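You operate a simulated robot arm through the tools that you are given. There is no shell and no other tool.

The job below is to be done with a simulated robot arm. You get a single attempt, and the scene is never put back.

Task
Put things in order on the top of the pairing bench. At the end: the blue round brush is on the small brown dish; the white seven-centimetre red-to-blue pipe stands where the clear seals jar stood; the clear seals jar stands on top of the brown filter paper carton; the green cloth stands where the white seven-centimetre red-to-blue pipe stood; the red round brush stands on top of the purple beaker; whatever was shut is shut again. Leave all else as you found it, and nothing knocked over.

It is judged by the outcome, as a careful person would: the job done as asked, and still so three seconds after it is handed in. It fails if anything else is knocked over, pushed out of place, dropped, spilled or broken. A push-on lid holds only when it is set on centred and level and pressed home; a screw cap is set on level and turned clockwise until tight. Flat cloth is picked up by pressing the open fingertips on it (5 to 10 N) and closing them slowly along it; thin cloth reads only 2 to 8 mm in the jaws.

Robot
A 7-joint arm with a two-finger gripper, fixed in place. Base frame: the origin is at the foot of the arm, x ahead of it, y to its left, z up; the work surface is at about z = 0. Readings come in m, rad, newtons and seconds.
With the tool pointing down near the work surface it reaches from about 0.16 to 0.38 m from the base axis. Its first joint turns from -1.257 to 1.257 rad. Payload 0.6 kg.
The tool frame sits at the grasp point between the pads (the TCP): z along the fingers, y along the line on which they close. The tips reach 0.022 m beyond it. The gripper opens to 0.092 m. The gripper's body begins 0.065 m behind the TCP.
Orientation is that of the tool frame in the base frame, as a unit quaternion [x, y, z, w]. With the fingers straight down and closing along the base's y, the tool's x points along the base's -x, its y along +y and its z along -z.

Tools
- The arm moves only by the tool play_rows. Its argument "commands" is a list of rows, each a list of 6 numbers: the shift along the tool's x, y, z in m, then the turn, a rotation vector about the tool's x, y, z in rad. In form: [[dx, dy, dz, wx, wy, wz], ...]. A call has 1 to 20 rows; each row shifts and turns the commanded pose from where the row before left it, along the tool's axes as they then stand. "grip" is the gripper command, from -1 (shut) to 1 (fully open), values between in proportion, set as the call begins (left out, the last holds). Rows are played at 5 a second. More than 0.05 m and 0.15 rad between two rows, or a gripper value outside its range, and nothing of the call is played. Where a pose cannot be reached the arm comes as near as it can. A force on the tool above 40 N (or 10 N above the force at the start of the call, whichever is more), or a blocked arm, ends the call early, and 0.2 s more pass. The fingers move at their own pace and stop on an object; they squeeze with about 26 N. The grip force told is the motor's: it shows also when the fingers shut on nothing. Time passes only in rows, and 0.2 s behind the last, so rows that do not move let the fingers close. It gives the time, the measured TCP pose, the force on the tool (base axes), the opening and the grip force at its end, in the units of the frame above (readings bear some noise), with the torque about the TCP (base axes, N m) and any sound that the robot's microphone picked up, and new pictures: "show" is both (left out), scene, wrist or none.
- Cameras (640 x 400 px; columns grow to the right, rows downward): "scene" is fixed at [0.063, -0.283, 0.3972]; the picture's right is [0.69, -0.73, 0.00], its down [-0.47, -0.44, -0.77] and it looks along [0.56, 0.53, -0.64] (base axes); focal length 214 px, centre (320, 200). "wrist" rides on the gripper at [0.071, 0.019, -0.102] in the tool frame; the picture's right is [-0.26, 0.97, 0.00], its down [-0.75, -0.20, -0.63] and it looks along [-0.60, -0.16, 0.78] (tool axes); focal length 280 px, centre (320, 200).
- locate(camera, pixels): for up to 12 pixels [column, row] of the newest picture of that camera ("zoom" is the newest enlarged one), the place [x, y, z] in the base frame of the surface seen there, good to about 0.003 m. The clock stands still meanwhile.
- zoom(camera, box): a new picture of the part [left, top, right, bottom] of that camera's present view, enlarged. The clock stands still meanwhile.
- hand_in(): hands the job in; it is judged then, once.

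Unless the task says otherwise, let go and move clear before handing in.

The tools are called after "Call:" as name(argument=value, ...) on one line, values as JSON. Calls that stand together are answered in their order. play_rows: Moves the arm, as the interface text tells. Its arguments: {"type":"object","properties":{"commands":{"type":"array","items":{"type":"array","items":{"type":"number"}}},"grip":{"type":"number"},"show":{"type":"string","enum":["both","scene","wrist","none"]}},"required":["commands"]} The other tools are called the same way: locate (camera, pixels) gives the place of the surface under pixels of a picture; zoom (camera, box) takes an enlarged picture of a part of a camera's view; hand_in () hands the job in.

At the start:

```text
t: 0.0
tool_pos: [0.2018, 0.0144, 0.307]
tool_rot: [0.0, 1.0, -0.001, 0.0]
contact_force: [0.7, 1.0, 0.5]
torque: [0.01, -0.01, -0.01]
grip_width: 0.0921
grip_force: 0.0
```

scene: 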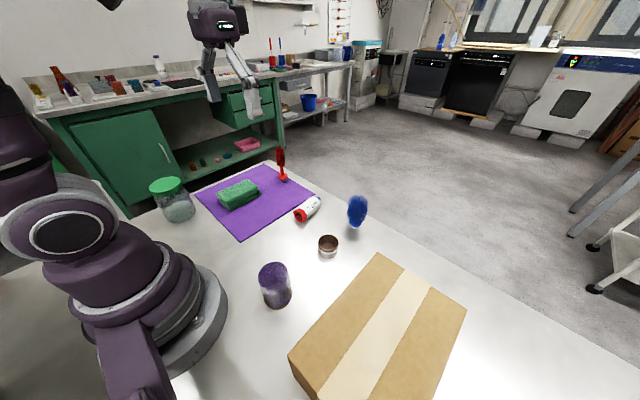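
wrist: 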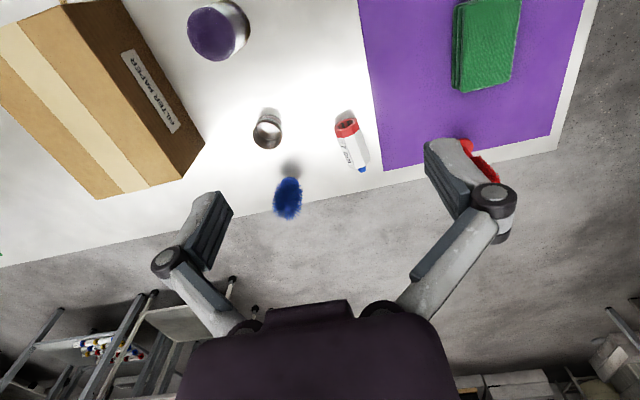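

The scene shows the jar (about 173,200), green cloth on a purple mat (238,194), red brush (282,165), white pipe (308,209), blue brush (357,210), brown dish (328,245), purple beaker (274,285) and carton (380,330). I'll zoom in for details and locate things.

Call:
zoom(camera="scene", box=[130, 130, 390, 320])

Call:
zoom(camera="wrist", box=[180, 0, 600, 240])

Call:
locate(camera="scene", pixels=[[168, 184], [178, 210], [238, 190], [282, 155], [284, 178], [302, 214], [315, 203], [357, 205], [357, 225], [328, 240], [272, 268], [380, 310]])

```text
2.11 times, centred on (260, 225) of scene
```

zoom: 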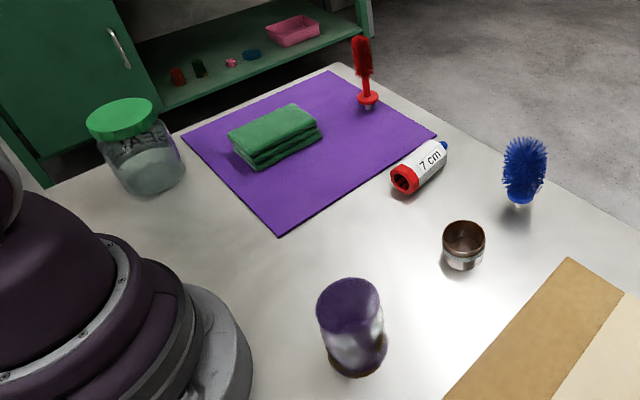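

```text
1.52 times, centred on (390, 120) of wrist
```

zoom: 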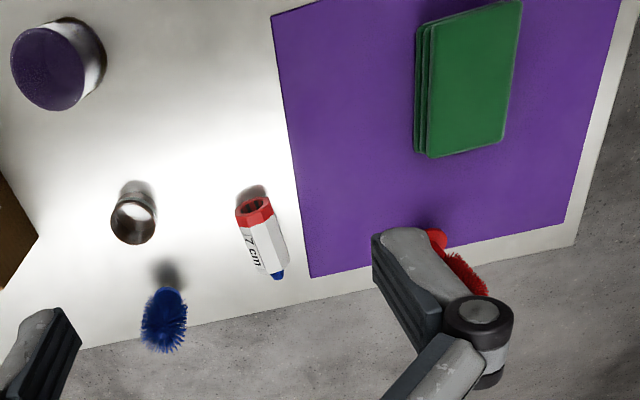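

```text
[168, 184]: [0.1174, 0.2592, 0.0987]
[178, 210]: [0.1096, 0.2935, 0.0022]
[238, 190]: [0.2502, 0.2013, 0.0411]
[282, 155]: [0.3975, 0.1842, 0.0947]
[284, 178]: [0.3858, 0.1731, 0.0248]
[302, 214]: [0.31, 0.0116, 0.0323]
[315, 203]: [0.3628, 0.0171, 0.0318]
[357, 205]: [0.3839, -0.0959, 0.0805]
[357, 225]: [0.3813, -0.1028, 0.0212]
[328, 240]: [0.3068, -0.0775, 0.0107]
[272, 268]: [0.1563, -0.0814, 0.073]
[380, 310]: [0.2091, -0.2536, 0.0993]
```

The jar lies at about (0.11, 0.27), red brush is at r≈0.43 (far), blue brush r≈0.39. I need finer looks at each object before moving.

Call:
zoom(camera="scene", box=[140, 165, 210, 230])

Call:
locate(camera="scene", pixels=[[149, 185], [187, 183], [167, 178], [168, 191], [162, 213], [195, 210], [178, 221], [190, 195], [178, 205], [160, 200], [185, 218], [196, 205]])

Call:
zoom(camera="scene", box=[260, 135, 330, 230])

Call:
zoom(camera="scene", box=[310, 185, 380, 265])

Call:
zoom(camera="scene", box=[240, 250, 310, 320])

Call:
zoom(camera="scene", box=[270, 240, 480, 400])

```text
6.15 times, centred on (175, 198) of scene
```

zoom: 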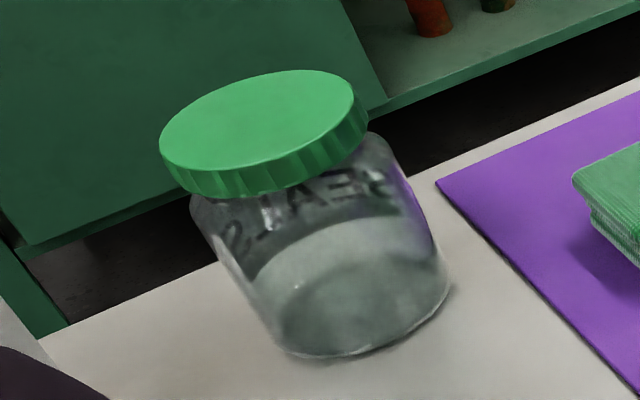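

```text
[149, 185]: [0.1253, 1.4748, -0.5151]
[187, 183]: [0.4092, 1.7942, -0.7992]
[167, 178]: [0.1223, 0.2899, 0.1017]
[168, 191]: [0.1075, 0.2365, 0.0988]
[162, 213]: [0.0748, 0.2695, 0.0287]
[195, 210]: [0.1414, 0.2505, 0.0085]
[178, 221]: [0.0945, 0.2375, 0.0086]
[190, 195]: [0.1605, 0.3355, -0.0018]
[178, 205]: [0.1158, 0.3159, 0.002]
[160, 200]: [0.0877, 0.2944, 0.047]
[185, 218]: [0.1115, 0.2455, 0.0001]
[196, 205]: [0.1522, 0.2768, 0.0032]
```

```text
4.21 times, centred on (295, 182) of scene
```

zoom: 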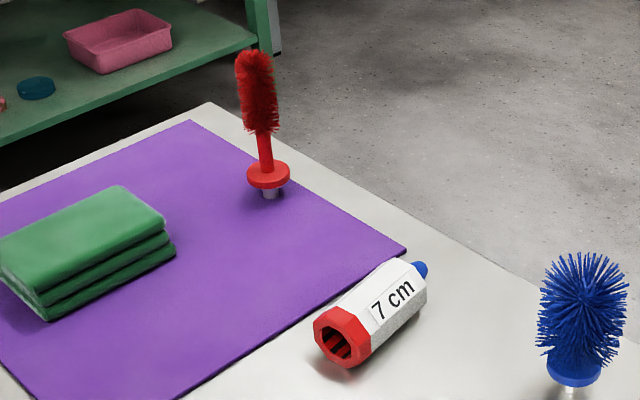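

```text
5.00 times, centred on (345, 225) of scene
```

zoom: 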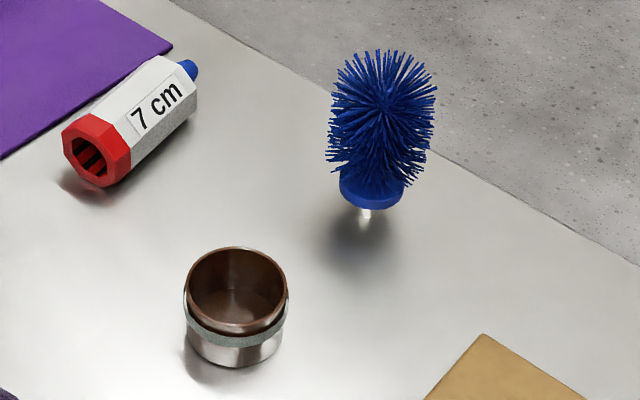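

```text
5.71 times, centred on (275, 285) of scene
```

zoom: 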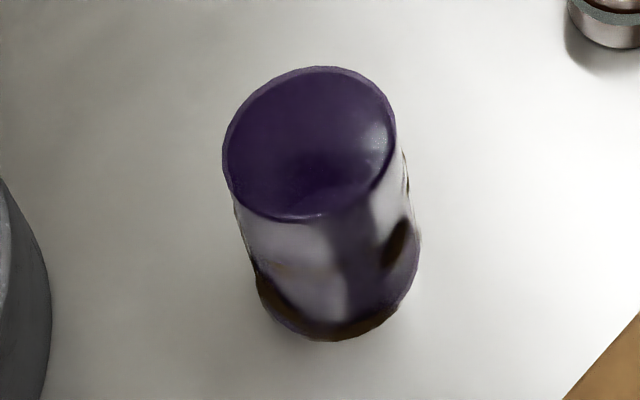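

```text
2.50 times, centred on (375, 320) of scene
```

zoom: 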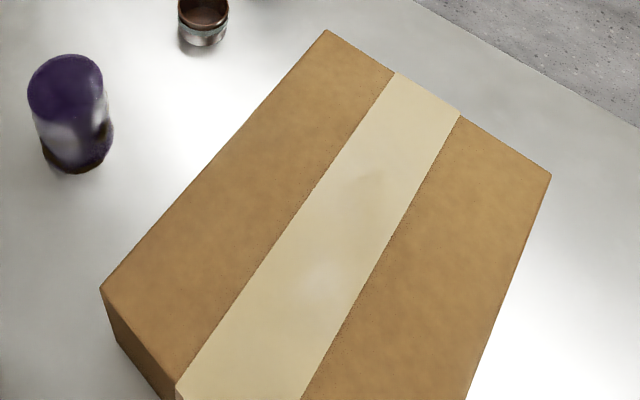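

Brushes stand on short shanks, the dish is a small cup, and the carton top is about z=0.1. I'll measure the jar in an enlarged view.

Call:
zoom(camera="scene", box=[140, 165, 210, 230])

Call:
locate(camera="zoom", pixels=[[165, 140], [355, 95], [290, 73], [215, 190], [260, 130], [300, 180], [365, 120], [175, 185], [300, 350], [440, 300], [350, 200], [280, 290]])

```text
6.15 times, centred on (175, 198) of scene
```

zoom: 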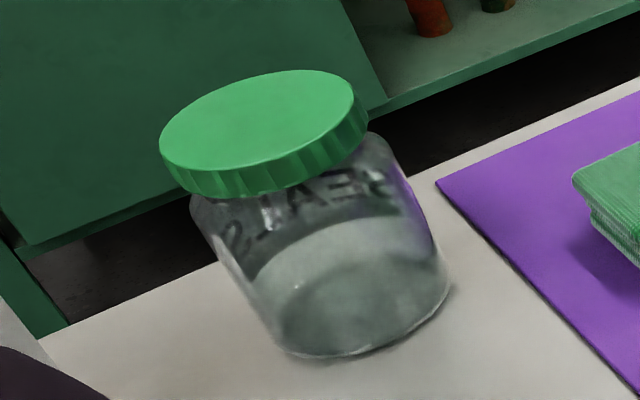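

```text
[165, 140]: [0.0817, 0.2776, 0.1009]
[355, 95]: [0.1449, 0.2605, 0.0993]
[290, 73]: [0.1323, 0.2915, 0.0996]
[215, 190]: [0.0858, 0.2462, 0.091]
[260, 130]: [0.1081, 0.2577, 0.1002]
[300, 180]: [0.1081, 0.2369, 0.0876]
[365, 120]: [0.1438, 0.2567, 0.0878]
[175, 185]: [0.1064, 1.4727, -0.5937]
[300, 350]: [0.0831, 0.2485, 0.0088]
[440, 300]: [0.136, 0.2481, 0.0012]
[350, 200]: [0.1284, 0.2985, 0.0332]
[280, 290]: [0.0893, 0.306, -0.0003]
```

The jar's lid circle fits centre ≈(0.113, 0.268), diameter ≈0.07, height 0.10. Now I measure the carton, beaker, dish and brushes.

Call:
locate(camera="scene", pixels=[[380, 256], [463, 310], [293, 354], [310, 398], [374, 398], [400, 395], [345, 310], [400, 350], [430, 300], [292, 368], [320, 300], [350, 280]])

Call:
zoom(camera="scene", box=[240, 250, 310, 320])

Call:
locate(camera="zoom", pixels=[[235, 150], [385, 130], [315, 75], [300, 210], [310, 145], [270, 180], [350, 100], [245, 200], [300, 330], [410, 280], [360, 170], [270, 110]])

Call:
zoom(camera="wrist", box=[180, 0, 390, 230])

Call:
locate(camera="wrist", pixels=[[268, 130], [256, 132], [281, 132], [268, 122], [268, 146], [288, 200], [290, 180], [346, 130], [353, 150], [361, 170], [340, 120], [210, 30]])

```text
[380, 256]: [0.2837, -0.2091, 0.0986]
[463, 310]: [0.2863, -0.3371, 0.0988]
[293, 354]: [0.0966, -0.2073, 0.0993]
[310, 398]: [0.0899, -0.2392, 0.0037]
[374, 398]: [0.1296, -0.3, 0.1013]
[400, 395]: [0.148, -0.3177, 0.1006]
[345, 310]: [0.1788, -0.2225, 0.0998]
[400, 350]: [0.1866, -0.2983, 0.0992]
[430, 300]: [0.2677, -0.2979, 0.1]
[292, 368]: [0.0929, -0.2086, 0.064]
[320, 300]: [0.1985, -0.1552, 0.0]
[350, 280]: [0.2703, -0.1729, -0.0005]
```

```text
5.71 times, centred on (275, 285) of scene
```

zoom: 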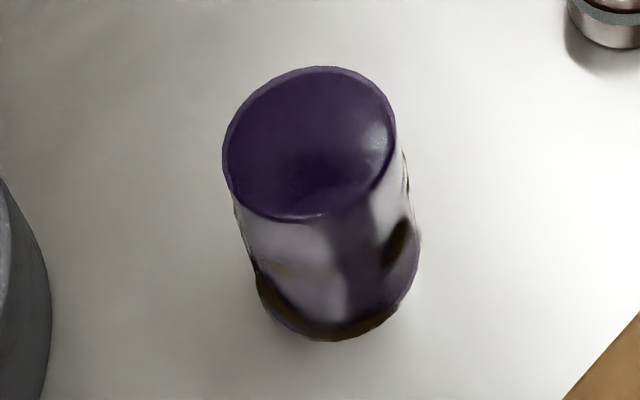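

```text
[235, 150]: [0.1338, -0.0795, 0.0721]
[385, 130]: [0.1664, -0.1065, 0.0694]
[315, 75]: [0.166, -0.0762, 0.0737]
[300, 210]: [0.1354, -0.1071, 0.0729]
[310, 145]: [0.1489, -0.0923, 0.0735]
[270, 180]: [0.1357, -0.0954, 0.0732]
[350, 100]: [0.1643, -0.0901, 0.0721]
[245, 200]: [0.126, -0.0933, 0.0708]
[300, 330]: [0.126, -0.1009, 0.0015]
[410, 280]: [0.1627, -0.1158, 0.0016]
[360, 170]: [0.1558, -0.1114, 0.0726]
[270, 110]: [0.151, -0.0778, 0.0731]
```

```text
1.74 times, centred on (285, 115) of wrist
```

zoom: 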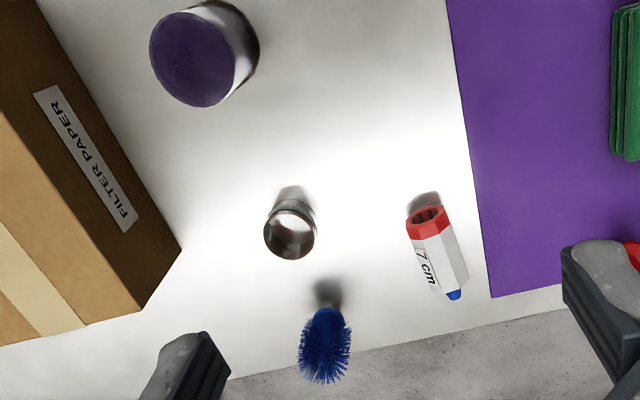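

```text
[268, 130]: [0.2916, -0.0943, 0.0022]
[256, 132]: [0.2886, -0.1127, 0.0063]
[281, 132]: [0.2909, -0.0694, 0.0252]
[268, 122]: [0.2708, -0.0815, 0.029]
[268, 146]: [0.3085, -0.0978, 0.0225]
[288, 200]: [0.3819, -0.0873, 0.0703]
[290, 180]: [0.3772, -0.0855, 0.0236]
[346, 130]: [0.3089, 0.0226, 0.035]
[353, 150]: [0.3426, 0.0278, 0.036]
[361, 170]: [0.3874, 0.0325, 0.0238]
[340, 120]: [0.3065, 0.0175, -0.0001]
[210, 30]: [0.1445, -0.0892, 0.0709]
```

The carton top spans about x 0.095–0.285, y −0.207 to −0.34, z 0.099; the beaker top is flat at z≈0.073, centre ≈(0.15,−0.092). Next I measure the dish, blue brush, pipe and red brush.

Call:
zoom(camera="scene", box=[310, 225, 350, 265])

Call:
locate(camera="zoom", pixels=[[160, 190], [470, 190], [310, 60], [300, 310], [240, 90], [420, 110], [180, 260], [450, 270], [310, 200], [330, 150], [300, 390], [420, 360]])

Call:
zoom(camera="scene", box=[330, 185, 390, 245])

Call:
locate(camera="zoom", pixels=[[290, 230], [250, 260], [330, 260], [290, 280], [272, 285], [260, 150], [200, 150], [350, 150], [280, 60], [280, 200], [268, 275], [300, 100]])

Call:
zoom(camera="scene", box=[260, 140, 310, 190])

Call:
locate(camera="zoom", pixels=[[265, 100], [265, 50], [290, 180], [270, 240], [290, 250], [330, 275], [245, 280], [290, 290], [298, 310], [290, 150], [240, 100], [310, 120]])

```text
10.00 times, centred on (330, 245) of scene
```

zoom: 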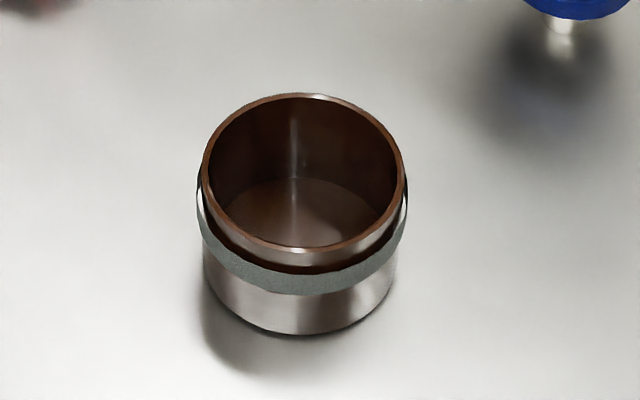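

```text
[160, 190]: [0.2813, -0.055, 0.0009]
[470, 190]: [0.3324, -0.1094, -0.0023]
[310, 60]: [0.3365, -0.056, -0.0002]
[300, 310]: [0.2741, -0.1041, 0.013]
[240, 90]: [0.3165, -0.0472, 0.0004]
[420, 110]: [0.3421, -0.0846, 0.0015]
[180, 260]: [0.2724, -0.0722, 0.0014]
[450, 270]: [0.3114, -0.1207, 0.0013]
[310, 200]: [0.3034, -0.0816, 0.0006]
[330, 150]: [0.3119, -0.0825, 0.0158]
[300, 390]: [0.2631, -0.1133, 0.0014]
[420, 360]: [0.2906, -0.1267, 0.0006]
```

```text
6.67 times, centred on (360, 215) of scene
```

zoom: 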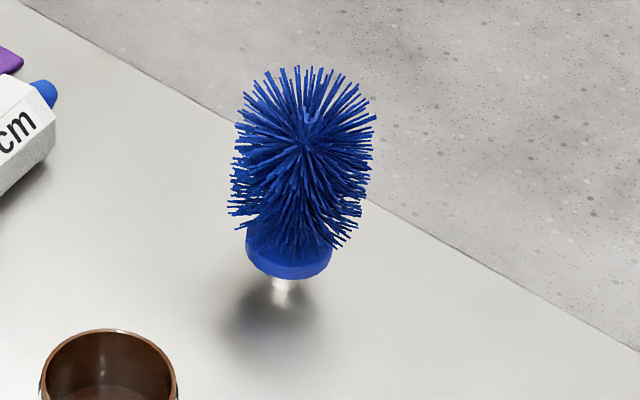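

```text
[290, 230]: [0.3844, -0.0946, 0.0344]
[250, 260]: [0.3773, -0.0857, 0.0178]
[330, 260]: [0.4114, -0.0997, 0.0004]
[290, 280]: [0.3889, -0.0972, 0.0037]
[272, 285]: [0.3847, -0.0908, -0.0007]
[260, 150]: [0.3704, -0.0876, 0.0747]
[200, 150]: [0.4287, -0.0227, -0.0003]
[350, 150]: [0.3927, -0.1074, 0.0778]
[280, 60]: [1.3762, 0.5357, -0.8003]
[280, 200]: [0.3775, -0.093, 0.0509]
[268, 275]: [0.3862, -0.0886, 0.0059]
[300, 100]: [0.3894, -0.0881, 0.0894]
```

```text
8.00 times, centred on (285, 165) of scene
```

zoom: 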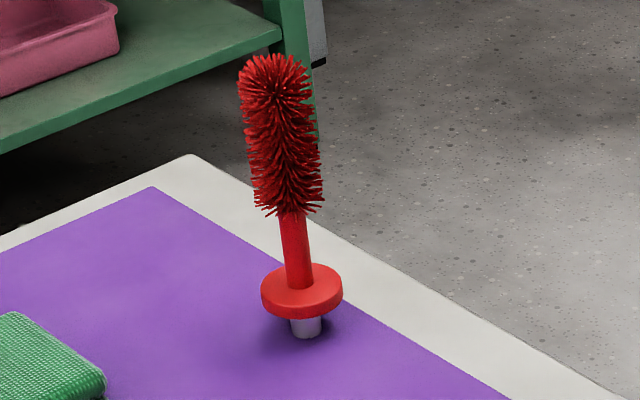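

```text
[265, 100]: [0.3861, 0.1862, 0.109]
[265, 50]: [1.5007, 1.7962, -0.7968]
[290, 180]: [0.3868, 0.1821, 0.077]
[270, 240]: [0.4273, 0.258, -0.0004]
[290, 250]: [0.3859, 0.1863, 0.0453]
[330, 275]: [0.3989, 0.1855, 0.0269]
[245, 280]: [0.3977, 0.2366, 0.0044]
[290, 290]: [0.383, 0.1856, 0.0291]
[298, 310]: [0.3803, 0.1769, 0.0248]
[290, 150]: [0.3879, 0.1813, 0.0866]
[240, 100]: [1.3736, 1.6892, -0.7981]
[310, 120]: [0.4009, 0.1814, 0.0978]
```

Dish rim centre computes to ≈(0.293,−0.090), blue brush axis ≈(0.388,−0.093), red ≈(0.387,0.183). Now the cloth and pipe.

Call:
zoom(camera="scene", box=[200, 165, 280, 220])

Call:
locate(camera="zoom", pixels=[[150, 190], [370, 100], [440, 160], [210, 250], [300, 170], [220, 320], [450, 200], [330, 265], [150, 230], [100, 300], [480, 260], [260, 385]])

Call:
zoom(camera="scene", box=[285, 185, 333, 230])

Call:
locate(camera="zoom", pixels=[[200, 230], [270, 210], [380, 130], [440, 120], [300, 200], [240, 300], [180, 250], [330, 130], [420, 160], [340, 250], [270, 310], [460, 130]])

```text
7.27 times, centred on (240, 192) of scene
```

zoom: 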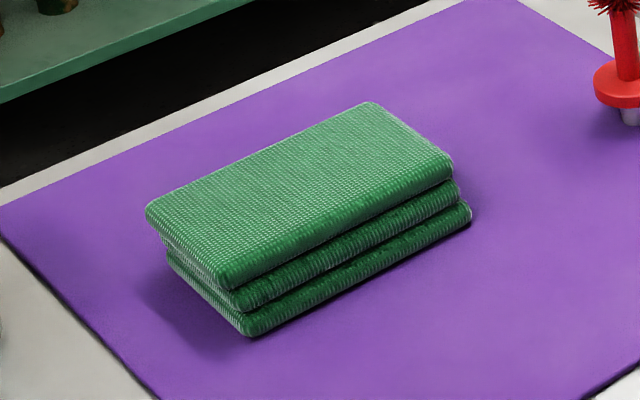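

```text
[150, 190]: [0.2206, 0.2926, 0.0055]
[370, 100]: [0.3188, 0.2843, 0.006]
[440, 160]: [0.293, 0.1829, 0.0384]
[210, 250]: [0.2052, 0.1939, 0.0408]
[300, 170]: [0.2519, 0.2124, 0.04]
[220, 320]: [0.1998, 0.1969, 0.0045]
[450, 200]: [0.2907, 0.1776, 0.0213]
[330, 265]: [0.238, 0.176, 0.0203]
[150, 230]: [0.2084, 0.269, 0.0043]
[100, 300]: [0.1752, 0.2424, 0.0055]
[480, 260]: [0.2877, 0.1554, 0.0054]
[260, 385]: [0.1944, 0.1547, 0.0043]
```

```text
8.89 times, centred on (309, 208) of scene
```

zoom: 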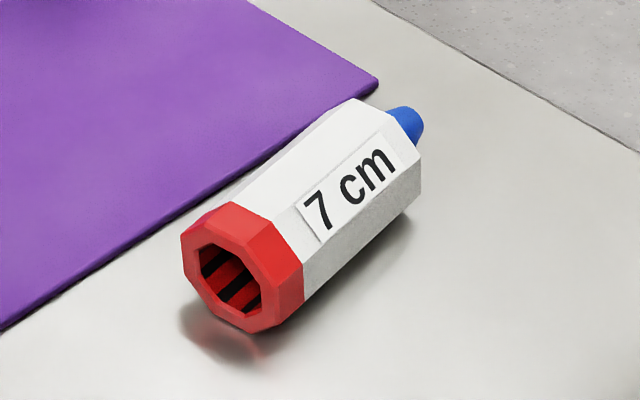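

```text
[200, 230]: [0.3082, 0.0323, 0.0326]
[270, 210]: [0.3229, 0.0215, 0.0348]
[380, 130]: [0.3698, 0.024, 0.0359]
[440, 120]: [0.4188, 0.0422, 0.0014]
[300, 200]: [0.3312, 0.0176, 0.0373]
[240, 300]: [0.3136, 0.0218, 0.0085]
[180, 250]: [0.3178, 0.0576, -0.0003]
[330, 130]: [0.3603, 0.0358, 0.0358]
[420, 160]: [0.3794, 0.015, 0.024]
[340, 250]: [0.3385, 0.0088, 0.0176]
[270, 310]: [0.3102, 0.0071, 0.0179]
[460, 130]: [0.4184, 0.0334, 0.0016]
```

Pipe lies along ≈8° with centre ≈(0.346,0.028) and top z≈0.036; cloth centre ≈(0.25,0.208), 0.096×0.061, top 0.04; mat edge at y≈0.068. I start with the jar: move above it with the gripper open and check by wrist view.

Call:
play_rows(commands=[[0.0089, 0.0254, 0.0057, 0, 0, 0], [0.0089, 0.0254, 0.0057, 0, 0, 0], [0.0089, 0.0254, 0.0057, 0, 0, 0], [0.0089, 0.0254, 0.0057, 0, 0, 0], [0.0089, 0.0254, 0.0057, 0, 0, 0], [0.0089, 0.0254, 0.0057, 0, 0, 0], [0.0089, 0.0254, 0.0057, 0, 0, 0], [0.0089, 0.0254, 0.0057, 0, 0, 0], [0.0089, 0.0254, 0.0057, 0, 0, 0], [0.0089, 0.0254, 0.0057, 0, 0, 0], [0, 0, 0, 0, 0, 0]], grip=1, show="both")

```text
t: 2.4
tool_pos: [0.114, 0.2687, 0.2523]
tool_rot: [0.001, 1.0, 0.0, 0.0]
contact_force: [-0.4, 0.3, -0.4]
torque: [-0.04, -0.03, 0.01]
grip_width: 0.092
grip_force: 0.0
```

scene: 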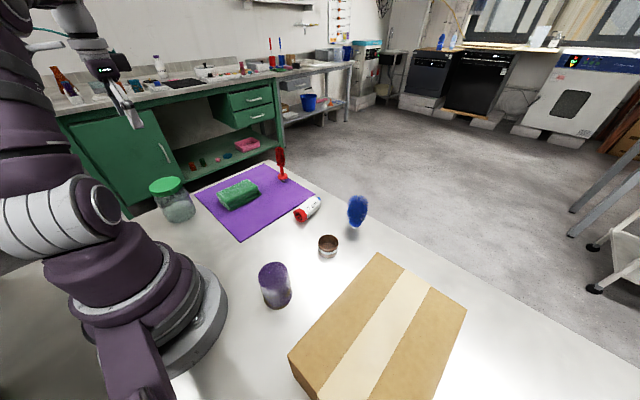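
wrist: 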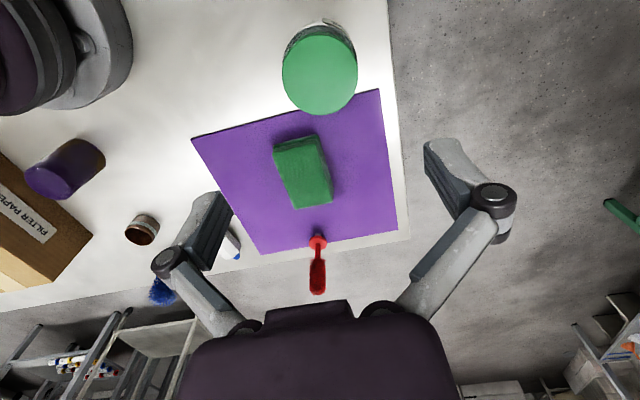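

The arm reached (0.114,0.269,0.252), and the wrist shows the lid at about (320,75). I'll locate the lid edge from this view.

Call:
locate(camera="wrist", pixels=[[320, 75], [285, 75], [355, 75], [320, 42], [320, 108], [296, 52], [344, 52], [296, 98], [344, 98], [304, 172], [317, 243], [318, 285]])

Call:
zoom(camera="wrist", box=[260, 0, 380, 130])

```text
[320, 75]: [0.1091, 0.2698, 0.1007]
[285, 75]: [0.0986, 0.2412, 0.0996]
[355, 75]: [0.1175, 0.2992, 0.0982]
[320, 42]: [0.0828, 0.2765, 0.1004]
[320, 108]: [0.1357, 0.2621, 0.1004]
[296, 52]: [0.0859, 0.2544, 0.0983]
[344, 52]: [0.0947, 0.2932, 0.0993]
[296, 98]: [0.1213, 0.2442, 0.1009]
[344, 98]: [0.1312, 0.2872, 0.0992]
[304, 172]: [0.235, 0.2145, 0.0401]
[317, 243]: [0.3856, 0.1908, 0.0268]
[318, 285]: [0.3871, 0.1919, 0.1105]
```

```text
3.08 times, centred on (320, 65) of wrist
```

zoom: 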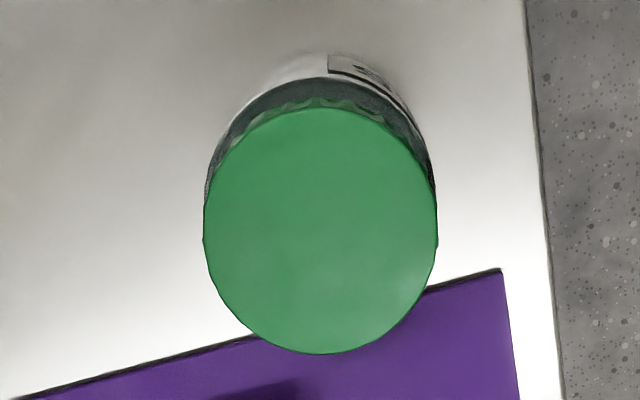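

The lid centre reads ≈(0.110,0.269) with diameter ≈0.067, within the open jaws' clearance. I descend to z≈0.05 with a stop on the way.

Call:
play_rows(commands=[[0.0015, 0, 0.02, 0, 0, 0], [0.0015, 0, 0.02, 0, 0, 0], [0, 0, 0.02, 0, 0, 0], [0, 0, 0.02, 0, 0, 0], [0, 0, 0.02, 0, 0, 0], [0, 0, 0.02, 0, 0, 0], [0, 0, 0.01, 0, 0, 0], [0, 0, 0, 0, 0, 0]], grip=1, show="both")

```text
t: 4.2
tool_pos: [0.1113, 0.2698, 0.1219]
tool_rot: [0.001, 1.0, -0.001, 0.0]
contact_force: [-0.5, -0.6, 0.6]
torque: [-0.01, -0.01, -0.04]
grip_width: 0.0917
grip_force: 0.0
```

scene: 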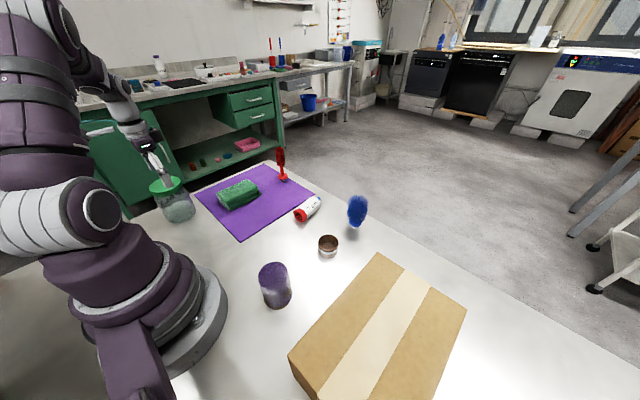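
wrist: 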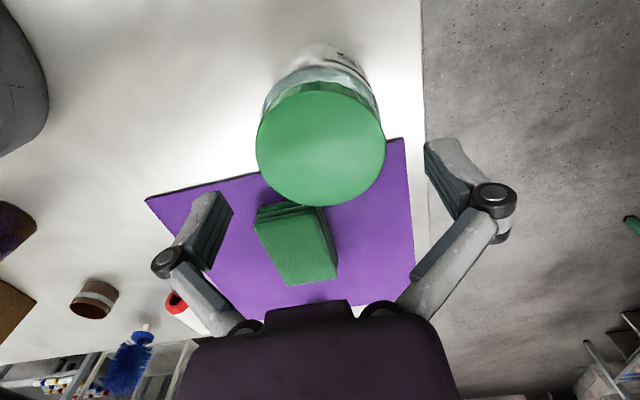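

Tips are now at the lid's height; the lid spans columns 257–385, between the fingers at about 230 and 425. I check the lid centre again before going down.

Call:
locate(camera="wrist", pixels=[[321, 145], [258, 145], [384, 145], [321, 86], [321, 203], [268, 110], [374, 110], [268, 180], [374, 180], [228, 205], [428, 150], [210, 195]])

Call:
zoom(camera="scene", box=[110, 120, 220, 230])

```text
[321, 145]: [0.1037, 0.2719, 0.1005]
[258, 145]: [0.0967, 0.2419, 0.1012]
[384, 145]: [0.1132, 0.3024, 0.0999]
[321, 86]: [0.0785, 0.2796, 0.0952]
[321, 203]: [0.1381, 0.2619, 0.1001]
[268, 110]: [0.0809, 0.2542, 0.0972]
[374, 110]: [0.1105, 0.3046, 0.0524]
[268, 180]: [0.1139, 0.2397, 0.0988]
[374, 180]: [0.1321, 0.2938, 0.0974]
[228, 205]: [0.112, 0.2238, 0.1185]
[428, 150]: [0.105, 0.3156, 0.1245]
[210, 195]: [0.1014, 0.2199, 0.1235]
```

```text
3.64 times, centred on (165, 175) of scene
```

zoom: 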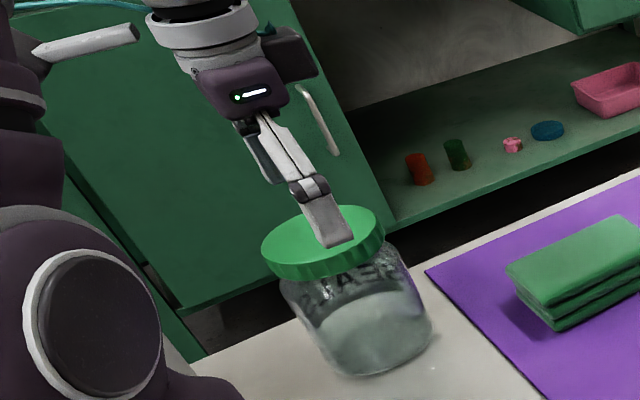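

The lid centre is ≈(0.108,0.270) and the fingers straddle it symmetrically (y 0.224 and 0.316). I descend to z≈0.052, then close gently.

Call:
play_rows(commands=[[0.001, 0.0005, 0.012, 0, 0, 0], [0.001, 0, 0.012, 0, 0, 0], [0, 0, 0.012, 0, 0, 0], [0, 0, 0.012, 0, 0, 0], [0, 0, 0.012, 0, 0, 0], [0, 0, 0.01, 0, 0, 0], [0, 0, 0, 0, 0, 0]], grip=1, show="both")

```text
t: 5.8
tool_pos: [0.1092, 0.2688, 0.0513]
tool_rot: [0.0, 1.0, 0.0, 0.0]
contact_force: [-0.2, 0.9, 0.5]
torque: [0.03, 0.0, 0.01]
grip_width: 0.092
grip_force: 0.1
```

scene: 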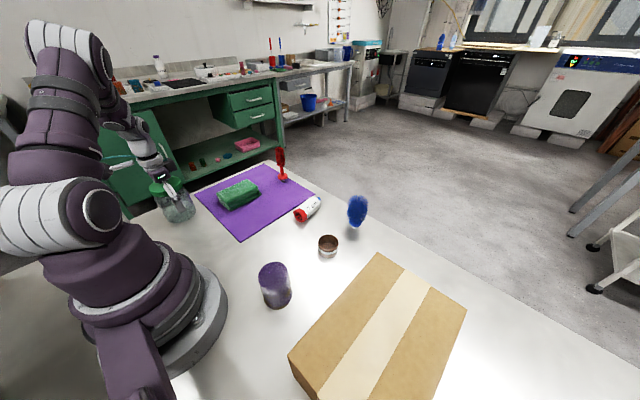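
wrist: 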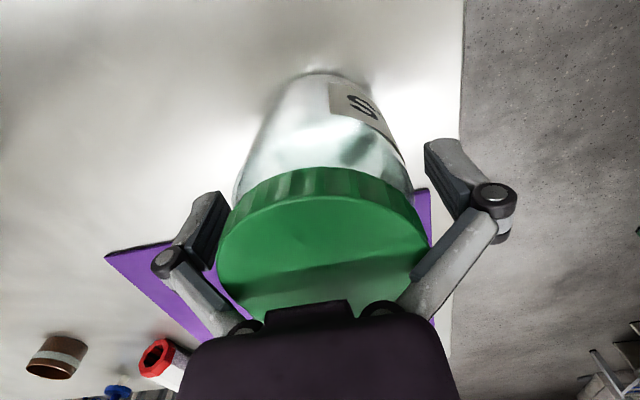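

The fingers straddle the jar body freely (force ≈0). I close on the body.

Call:
play_rows(commands=[[0, 0, 0, 0, 0, 0], [0, 0, 0, 0, 0, 0], [0, 0, 0, 0, 0, 0], [0, 0, 0, 0, 0, 0]], grip=-1, show="both")

```text
t: 6.8
tool_pos: [0.1088, 0.2705, 0.0522]
tool_rot: [0.001, 1.0, 0.002, 0.001]
contact_force: [-3.9, -9.0, 32.5]
torque: [0.08, 0.02, 0.03]
grip_width: 0.0856
grip_force: 26.3
stopped in row 4: the force on the tool passed its limit at 41 N (the readings are from after the stop); the commanded pose is now the measured one
```

scene: 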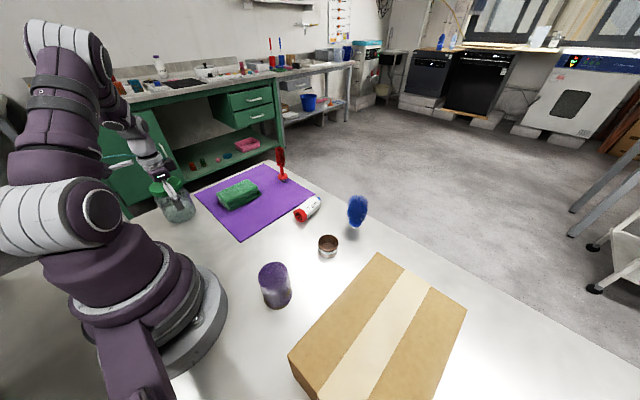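
wrist: 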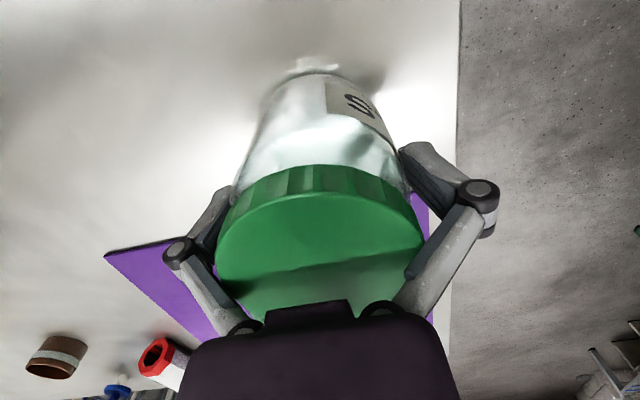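

The links behind the knuckles wedged on the lid's edge (32 N upward, width 0.0856), so this grip is too deep. I open at once and then measure the finger's knuckle height.

Call:
play_rows(commands=[[0, 0, 0, 0, 0, 0], [0, 0, 0, 0, 0, 0]], grip=1, show="both")

Call:
locate(camera="wrist", pixels=[[170, 262], [185, 240], [210, 200], [195, 285], [220, 310], [495, 195], [470, 205], [445, 150], [440, 250], [415, 285], [320, 200], [320, 250]])

```text
t: 7.4
tool_pos: [0.1099, 0.2695, 0.053]
tool_rot: [0.0, 1.0, 0.001, 0.0]
contact_force: [0.0, -0.6, 0.2]
torque: [-0.01, 0.01, 0.03]
grip_width: 0.0918
grip_force: 0.1
```

scene: 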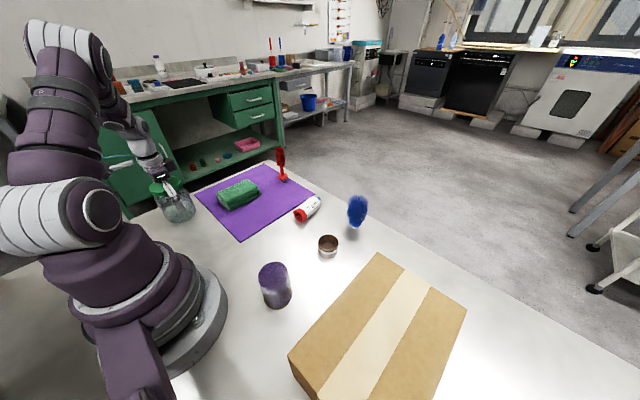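
wrist: 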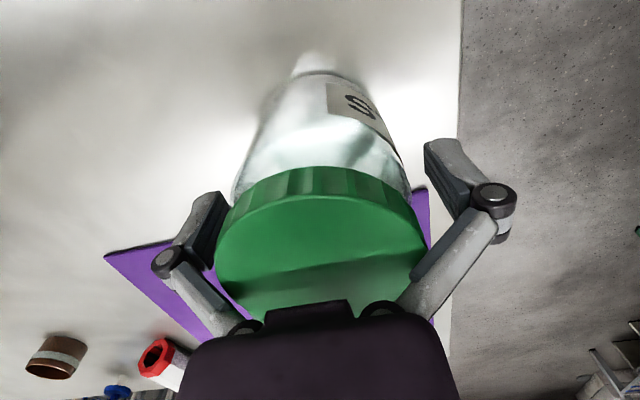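

```text
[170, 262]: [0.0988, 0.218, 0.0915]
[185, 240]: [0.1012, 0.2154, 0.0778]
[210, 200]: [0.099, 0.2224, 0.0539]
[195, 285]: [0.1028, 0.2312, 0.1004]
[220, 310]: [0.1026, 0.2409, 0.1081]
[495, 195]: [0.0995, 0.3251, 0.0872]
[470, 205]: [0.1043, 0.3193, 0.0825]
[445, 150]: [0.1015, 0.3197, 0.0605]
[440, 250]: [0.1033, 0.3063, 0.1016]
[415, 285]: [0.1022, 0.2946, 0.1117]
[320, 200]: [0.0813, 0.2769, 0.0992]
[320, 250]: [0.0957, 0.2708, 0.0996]
```

The knuckles sit ≈0.036 above the TCP and links converge above that, so with the lid top at 0.10 the TCP must be at z≈0.071. I rise 0.018 and close again.

Call:
play_rows(commands=[[0, 0, -0.009, 0, 0, 0], [0, 0, -0.009, 0, 0, 0], [0, 0, 0, 0, 0, 0]], grip=1, show="none")

Call:
play_rows(commands=[[0, 0, 0, 0, 0, 0], [0, 0, 0, 0, 0, 0], [0, 0, 0, 0, 0, 0]], grip=0.2, show="both")

```text
t: 8.2
tool_pos: [0.1088, 0.2706, 0.0699]
tool_rot: [0.0, 1.0, 0.001, 0.001]
contact_force: [0.4, -0.3, -0.7]
torque: [-0.02, -0.03, 0.02]
grip_width: 0.0923
grip_force: 0.0
```

```text
t: 9.0
tool_pos: [0.1098, 0.2688, 0.0706]
tool_rot: [0.0, 1.0, 0.001, 0.001]
contact_force: [-0.2, -2.9, 12.2]
torque: [-0.05, 0.01, 0.08]
grip_width: 0.0712
grip_force: 26.0
```

scene: 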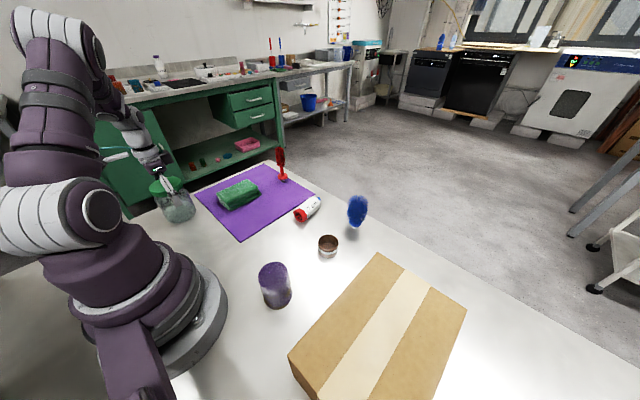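
wrist: 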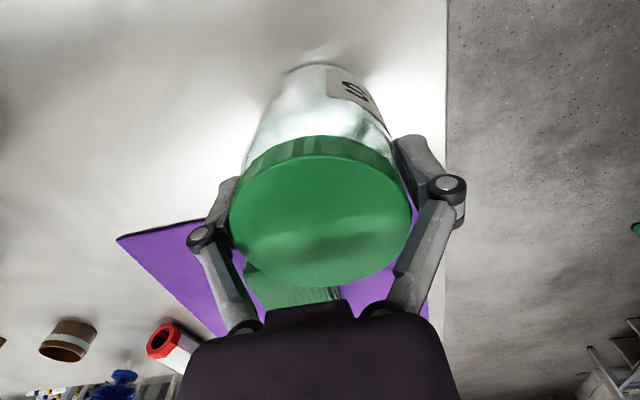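

Width 0.0712 with 26 N grip, but 12 N upward reading suggests something still wedges. I look closely at the contact.

Call:
zoom(camera="scene", box=[130, 140, 220, 230])

Call:
zoom(camera="wrist", box=[180, 60, 480, 330])

```text
4.44 times, centred on (175, 185) of scene
```

zoom: 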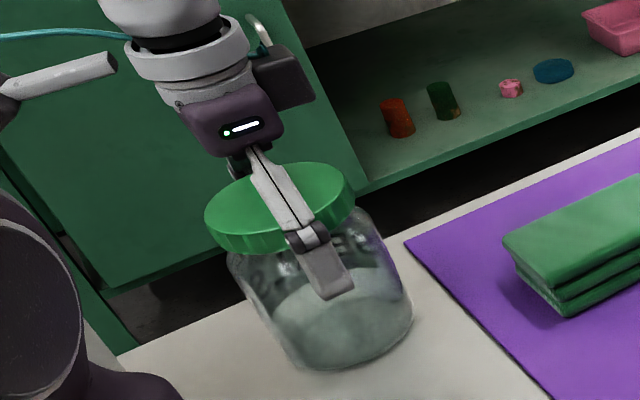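

```text
1.48 times, centred on (330, 195) of wrist
```

zoom: 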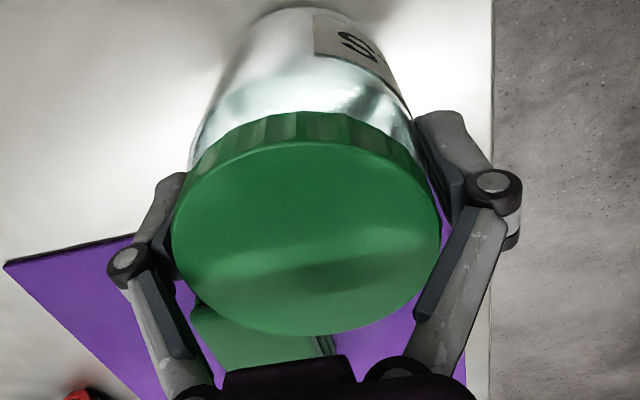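

The pads hold the body but the link strips still sit close to the lid rim. I reopen, rise about 6 mm and close again to see whether the upward force vanishes.

Call:
play_rows(commands=[[0, 0, 0, 0, 0, 0], [0, 0, 0, 0, 0, 0], [0, 0, -0.006, 0, 0, 0], [0, 0, 0, 0, 0, 0]], grip=1, show="none")

Call:
play_rows(commands=[[0, 0, 0, 0, 0, 0], [0, 0, 0, 0, 0, 0], [0, 0, 0, 0, 0, 0]], grip=0.2, show="both")

```text
t: 10.0
tool_pos: [0.1096, 0.27, 0.0764]
tool_rot: [0.0, 1.0, 0.001, 0.0]
contact_force: [-0.2, -0.1, -0.8]
torque: [0.0, -0.02, -0.03]
grip_width: 0.0921
grip_force: 0.1
```

```text
t: 10.8
tool_pos: [0.1087, 0.2696, 0.0761]
tool_rot: [0.0, 1.0, 0.001, 0.001]
contact_force: [-1.1, -1.4, 12.3]
torque: [-0.05, 0.03, 0.06]
grip_width: 0.071
grip_force: 25.8
```

scene: 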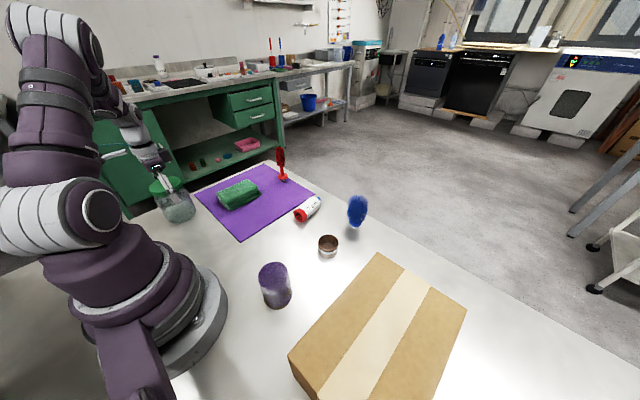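
wrist: 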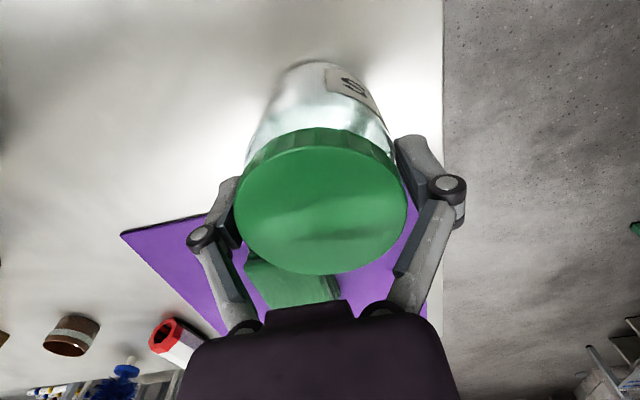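

Same 12 N at the same width, so it is just the closing fingers pressing the jar onto the table, not the lid. I lift slowly by 3 cm and check.

Call:
play_rows(commands=[[0, 0, -0.005, 0, 0, 0], [0, 0, -0.005, 0, 0, 0], [0, 0, -0.01, 0, 0, 0], [0, 0, -0.01, 0, 0, 0], [0, 0, 0, 0, 0, 0]], grip=-1, show="both")

Call:
zoom(camera="scene", box=[130, 120, 220, 230])

```text
t: 12.0
tool_pos: [0.1109, 0.2697, 0.1063]
tool_rot: [-0.001, 1.0, 0.001, 0.0]
contact_force: [0.0, -0.2, -1.6]
torque: [0.0, 0.01, -0.01]
grip_width: 0.0712
grip_force: 25.6
```

scene: 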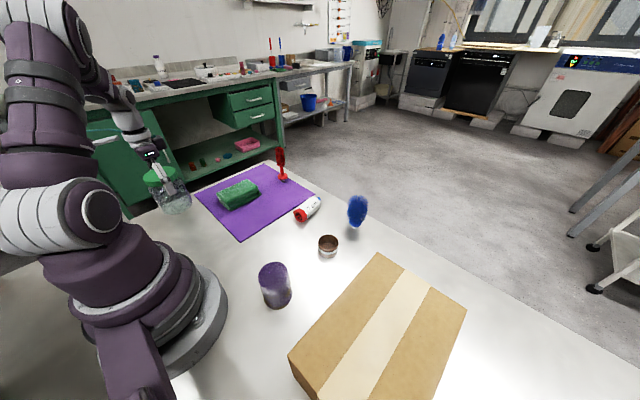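
wrist: 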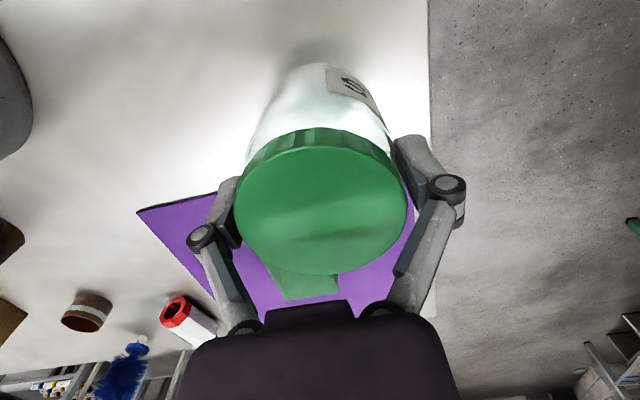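

```text
3.64 times, centred on (175, 175) of scene
```

zoom: 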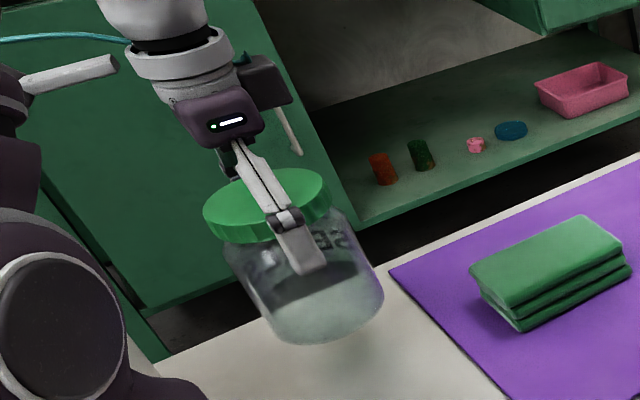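

The jar lifted cleanly with the lid on (weight ≈1.6 N). I raise it to z≈0.25 and carry it on an arc toward the carton.

Call:
play_rows(commands=[[0, 0, -0.024, 0, 0, 0], [0, 0, -0.024, 0, 0, 0], [0, 0, -0.024, 0, 0, 0], [0, 0, -0.024, 0, 0, 0], [0, 0, -0.024, 0, 0, 0], [0, 0, -0.024, 0, 0, 0], [-0.02, -0.0214, 0, 0, 0, 0], [-0.02, -0.0214, 0, 0, 0, 0], [-0.02, -0.0214, 0, 0, 0, 0], [-0.02, -0.0214, 0, 0, 0, 0], [-0.02, -0.0214, 0, 0, 0, 0], [-0.02, -0.0214, 0, 0, 0, 0], [-0.02, -0.0214, 0, 0, 0, 0], [0, 0, 0, 0, 0, 0]], grip=-1, show="scene")

Call:
play_rows(commands=[[0, -0.03, 0, 0, 0, 0], [0, -0.03, 0, 0, 0, 0], [0, -0.03, 0, 0, 0, 0], [0, -0.03, 0, 0, 0, 0], [0, -0.03, 0, 0, 0, 0], [0, -0.03, 0, 0, 0, 0], [0, -0.03, 0, 0, 0, 0], [0, -0.03, 0, 0, 0, 0], [0, -0.03, 0, 0, 0, 0], [0.012, -0.0246, 0, 0, 0, 0], [0.012, -0.0246, 0, 0, 0, 0], [0.012, -0.0246, 0, 0, 0, 0], [0.012, -0.0246, 0, 0, 0, 0], [0.012, -0.0246, 0, 0, 0, 0], [0, 0, 0, 0, 0, 0]], grip=-1, show="both")

```text
t: 15.0
tool_pos: [0.2496, 0.1212, 0.2426]
tool_rot: [0.0, 1.0, 0.0, 0.001]
contact_force: [0.2, 0.2, -1.0]
torque: [0.0, 0.01, -0.02]
grip_width: 0.0707
grip_force: 26.1
out of reach, approached as far as the arm can: row 6
```

scene: 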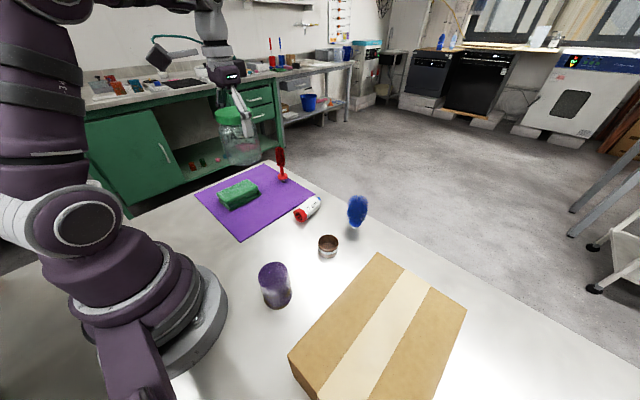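

```text
t: 18.2
tool_pos: [0.1876, -0.2727, 0.2426]
tool_rot: [0.0, 1.0, 0.001, 0.0]
contact_force: [-0.3, -0.8, -1.5]
torque: [-0.02, 0.0, 0.01]
grip_width: 0.0708
grip_force: 26.6
```

scene: 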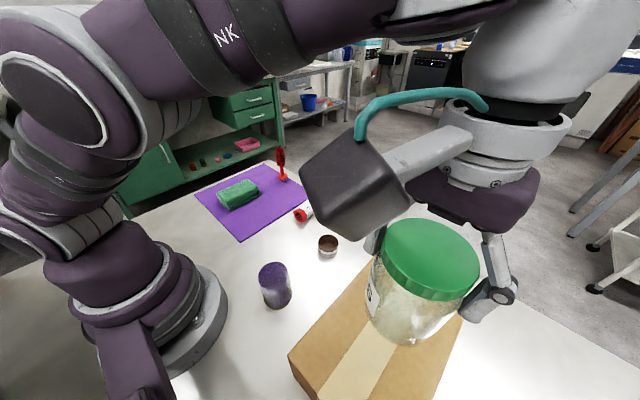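
wrist: 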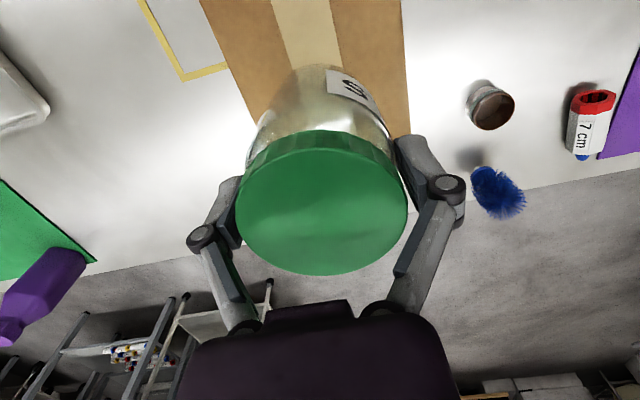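

The jar is above the carton centre, at (0.188,−0.273), its bottom at ≈0.166 versus the carton top at 0.099. I lower it 6 cm, then finish in small steps.

Call:
play_rows(commands=[[0, 0, 0.012, 0, 0, 0], [0, 0, 0.012, 0, 0, 0], [0, 0, 0.012, 0, 0, 0], [0, 0, 0.012, 0, 0, 0], [0, 0, 0.01, 0, 0, 0], [0, 0, 0, 0, 0, 0]], grip=-1, show="both")

```text
t: 19.6
tool_pos: [0.1883, -0.272, 0.1841]
tool_rot: [0.0, 1.0, 0.0, 0.0]
contact_force: [0.9, 0.3, -1.9]
torque: [0.0, -0.02, -0.01]
grip_width: 0.0708
grip_force: 25.9
```

scene: 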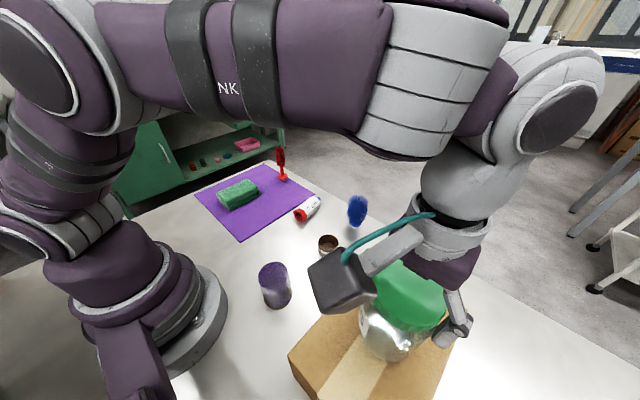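
wrist: 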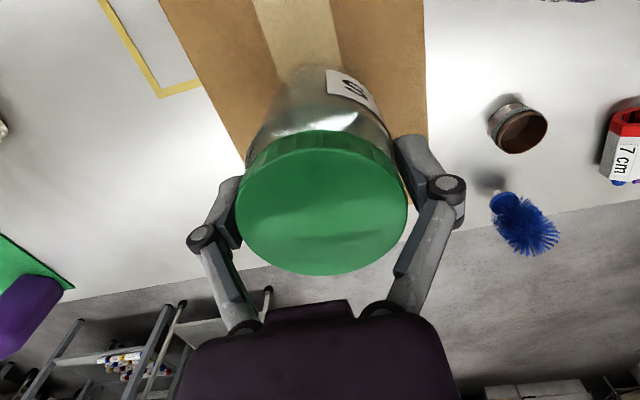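

The jar bottom is about 8 mm above the carton. I lower it in 2 mm steps.

Call:
play_rows(commands=[[0, 0, 0.002, 0, 0, 0], [0, 0, 0.002, 0, 0, 0], [0, 0, 0.002, 0, 0, 0], [0, 0, 0.0015, 0, 0, 0], [0, 0, 0, 0, 0, 0]], grip=-1, show="none")

```text
t: 20.8
tool_pos: [0.1885, -0.2712, 0.1776]
tool_rot: [0.0, 1.0, 0.001, 0.0]
contact_force: [-0.7, 0.3, -0.8]
torque: [-0.02, 0.0, -0.01]
grip_width: 0.071
grip_force: 26.3
```

Force −0.8 N, not clearly in contact yet; I continue by 1 mm steps.

Call:
play_rows(commands=[[0, 0, 0.001, 0, 0, 0], [0, 0, 0.001, 0, 0, 0], [0, 0, 0, 0, 0, 0]], grip=-1, show="none")

```text
t: 21.6
tool_pos: [0.1895, -0.2716, 0.1765]
tool_rot: [0.0, 1.0, 0.0, 0.001]
contact_force: [-2.1, -1.1, 13.5]
torque: [0.0, 0.02, 0.1]
grip_width: 0.0711
grip_force: 26.2
```

Contact at z≈0.1765 (13.5 N up). I release with the gripper fully open and rise straight up.

Call:
play_rows(commands=[[0, 0, -0.0007, 0, 0, 0], [0, 0, 0, 0, 0, 0], [0, 0, 0, 0, 0, 0], [0, 0, 0, 0, 0, 0]], grip=1, show="both")

```text
t: 22.6
tool_pos: [0.1884, -0.2724, 0.1762]
tool_rot: [0.0, 1.0, 0.001, 0.001]
contact_force: [1.2, 0.7, 0.4]
torque: [-0.01, 0.02, 0.01]
grip_width: 0.092
grip_force: 0.1
```

scene: 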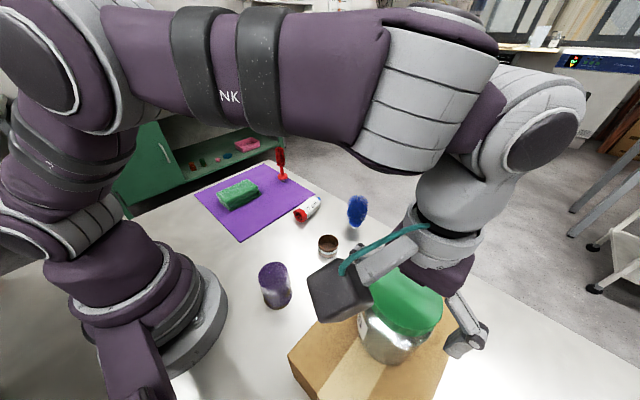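
wrist: 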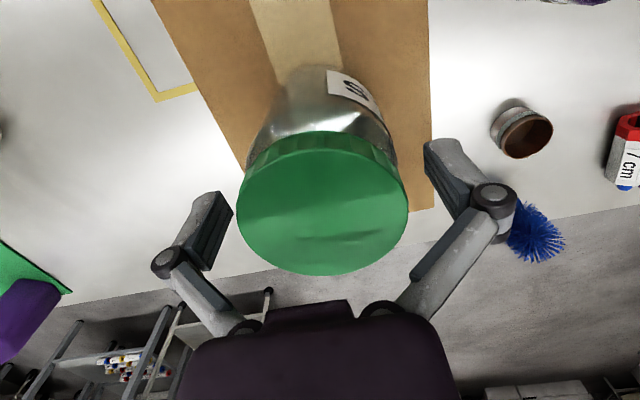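

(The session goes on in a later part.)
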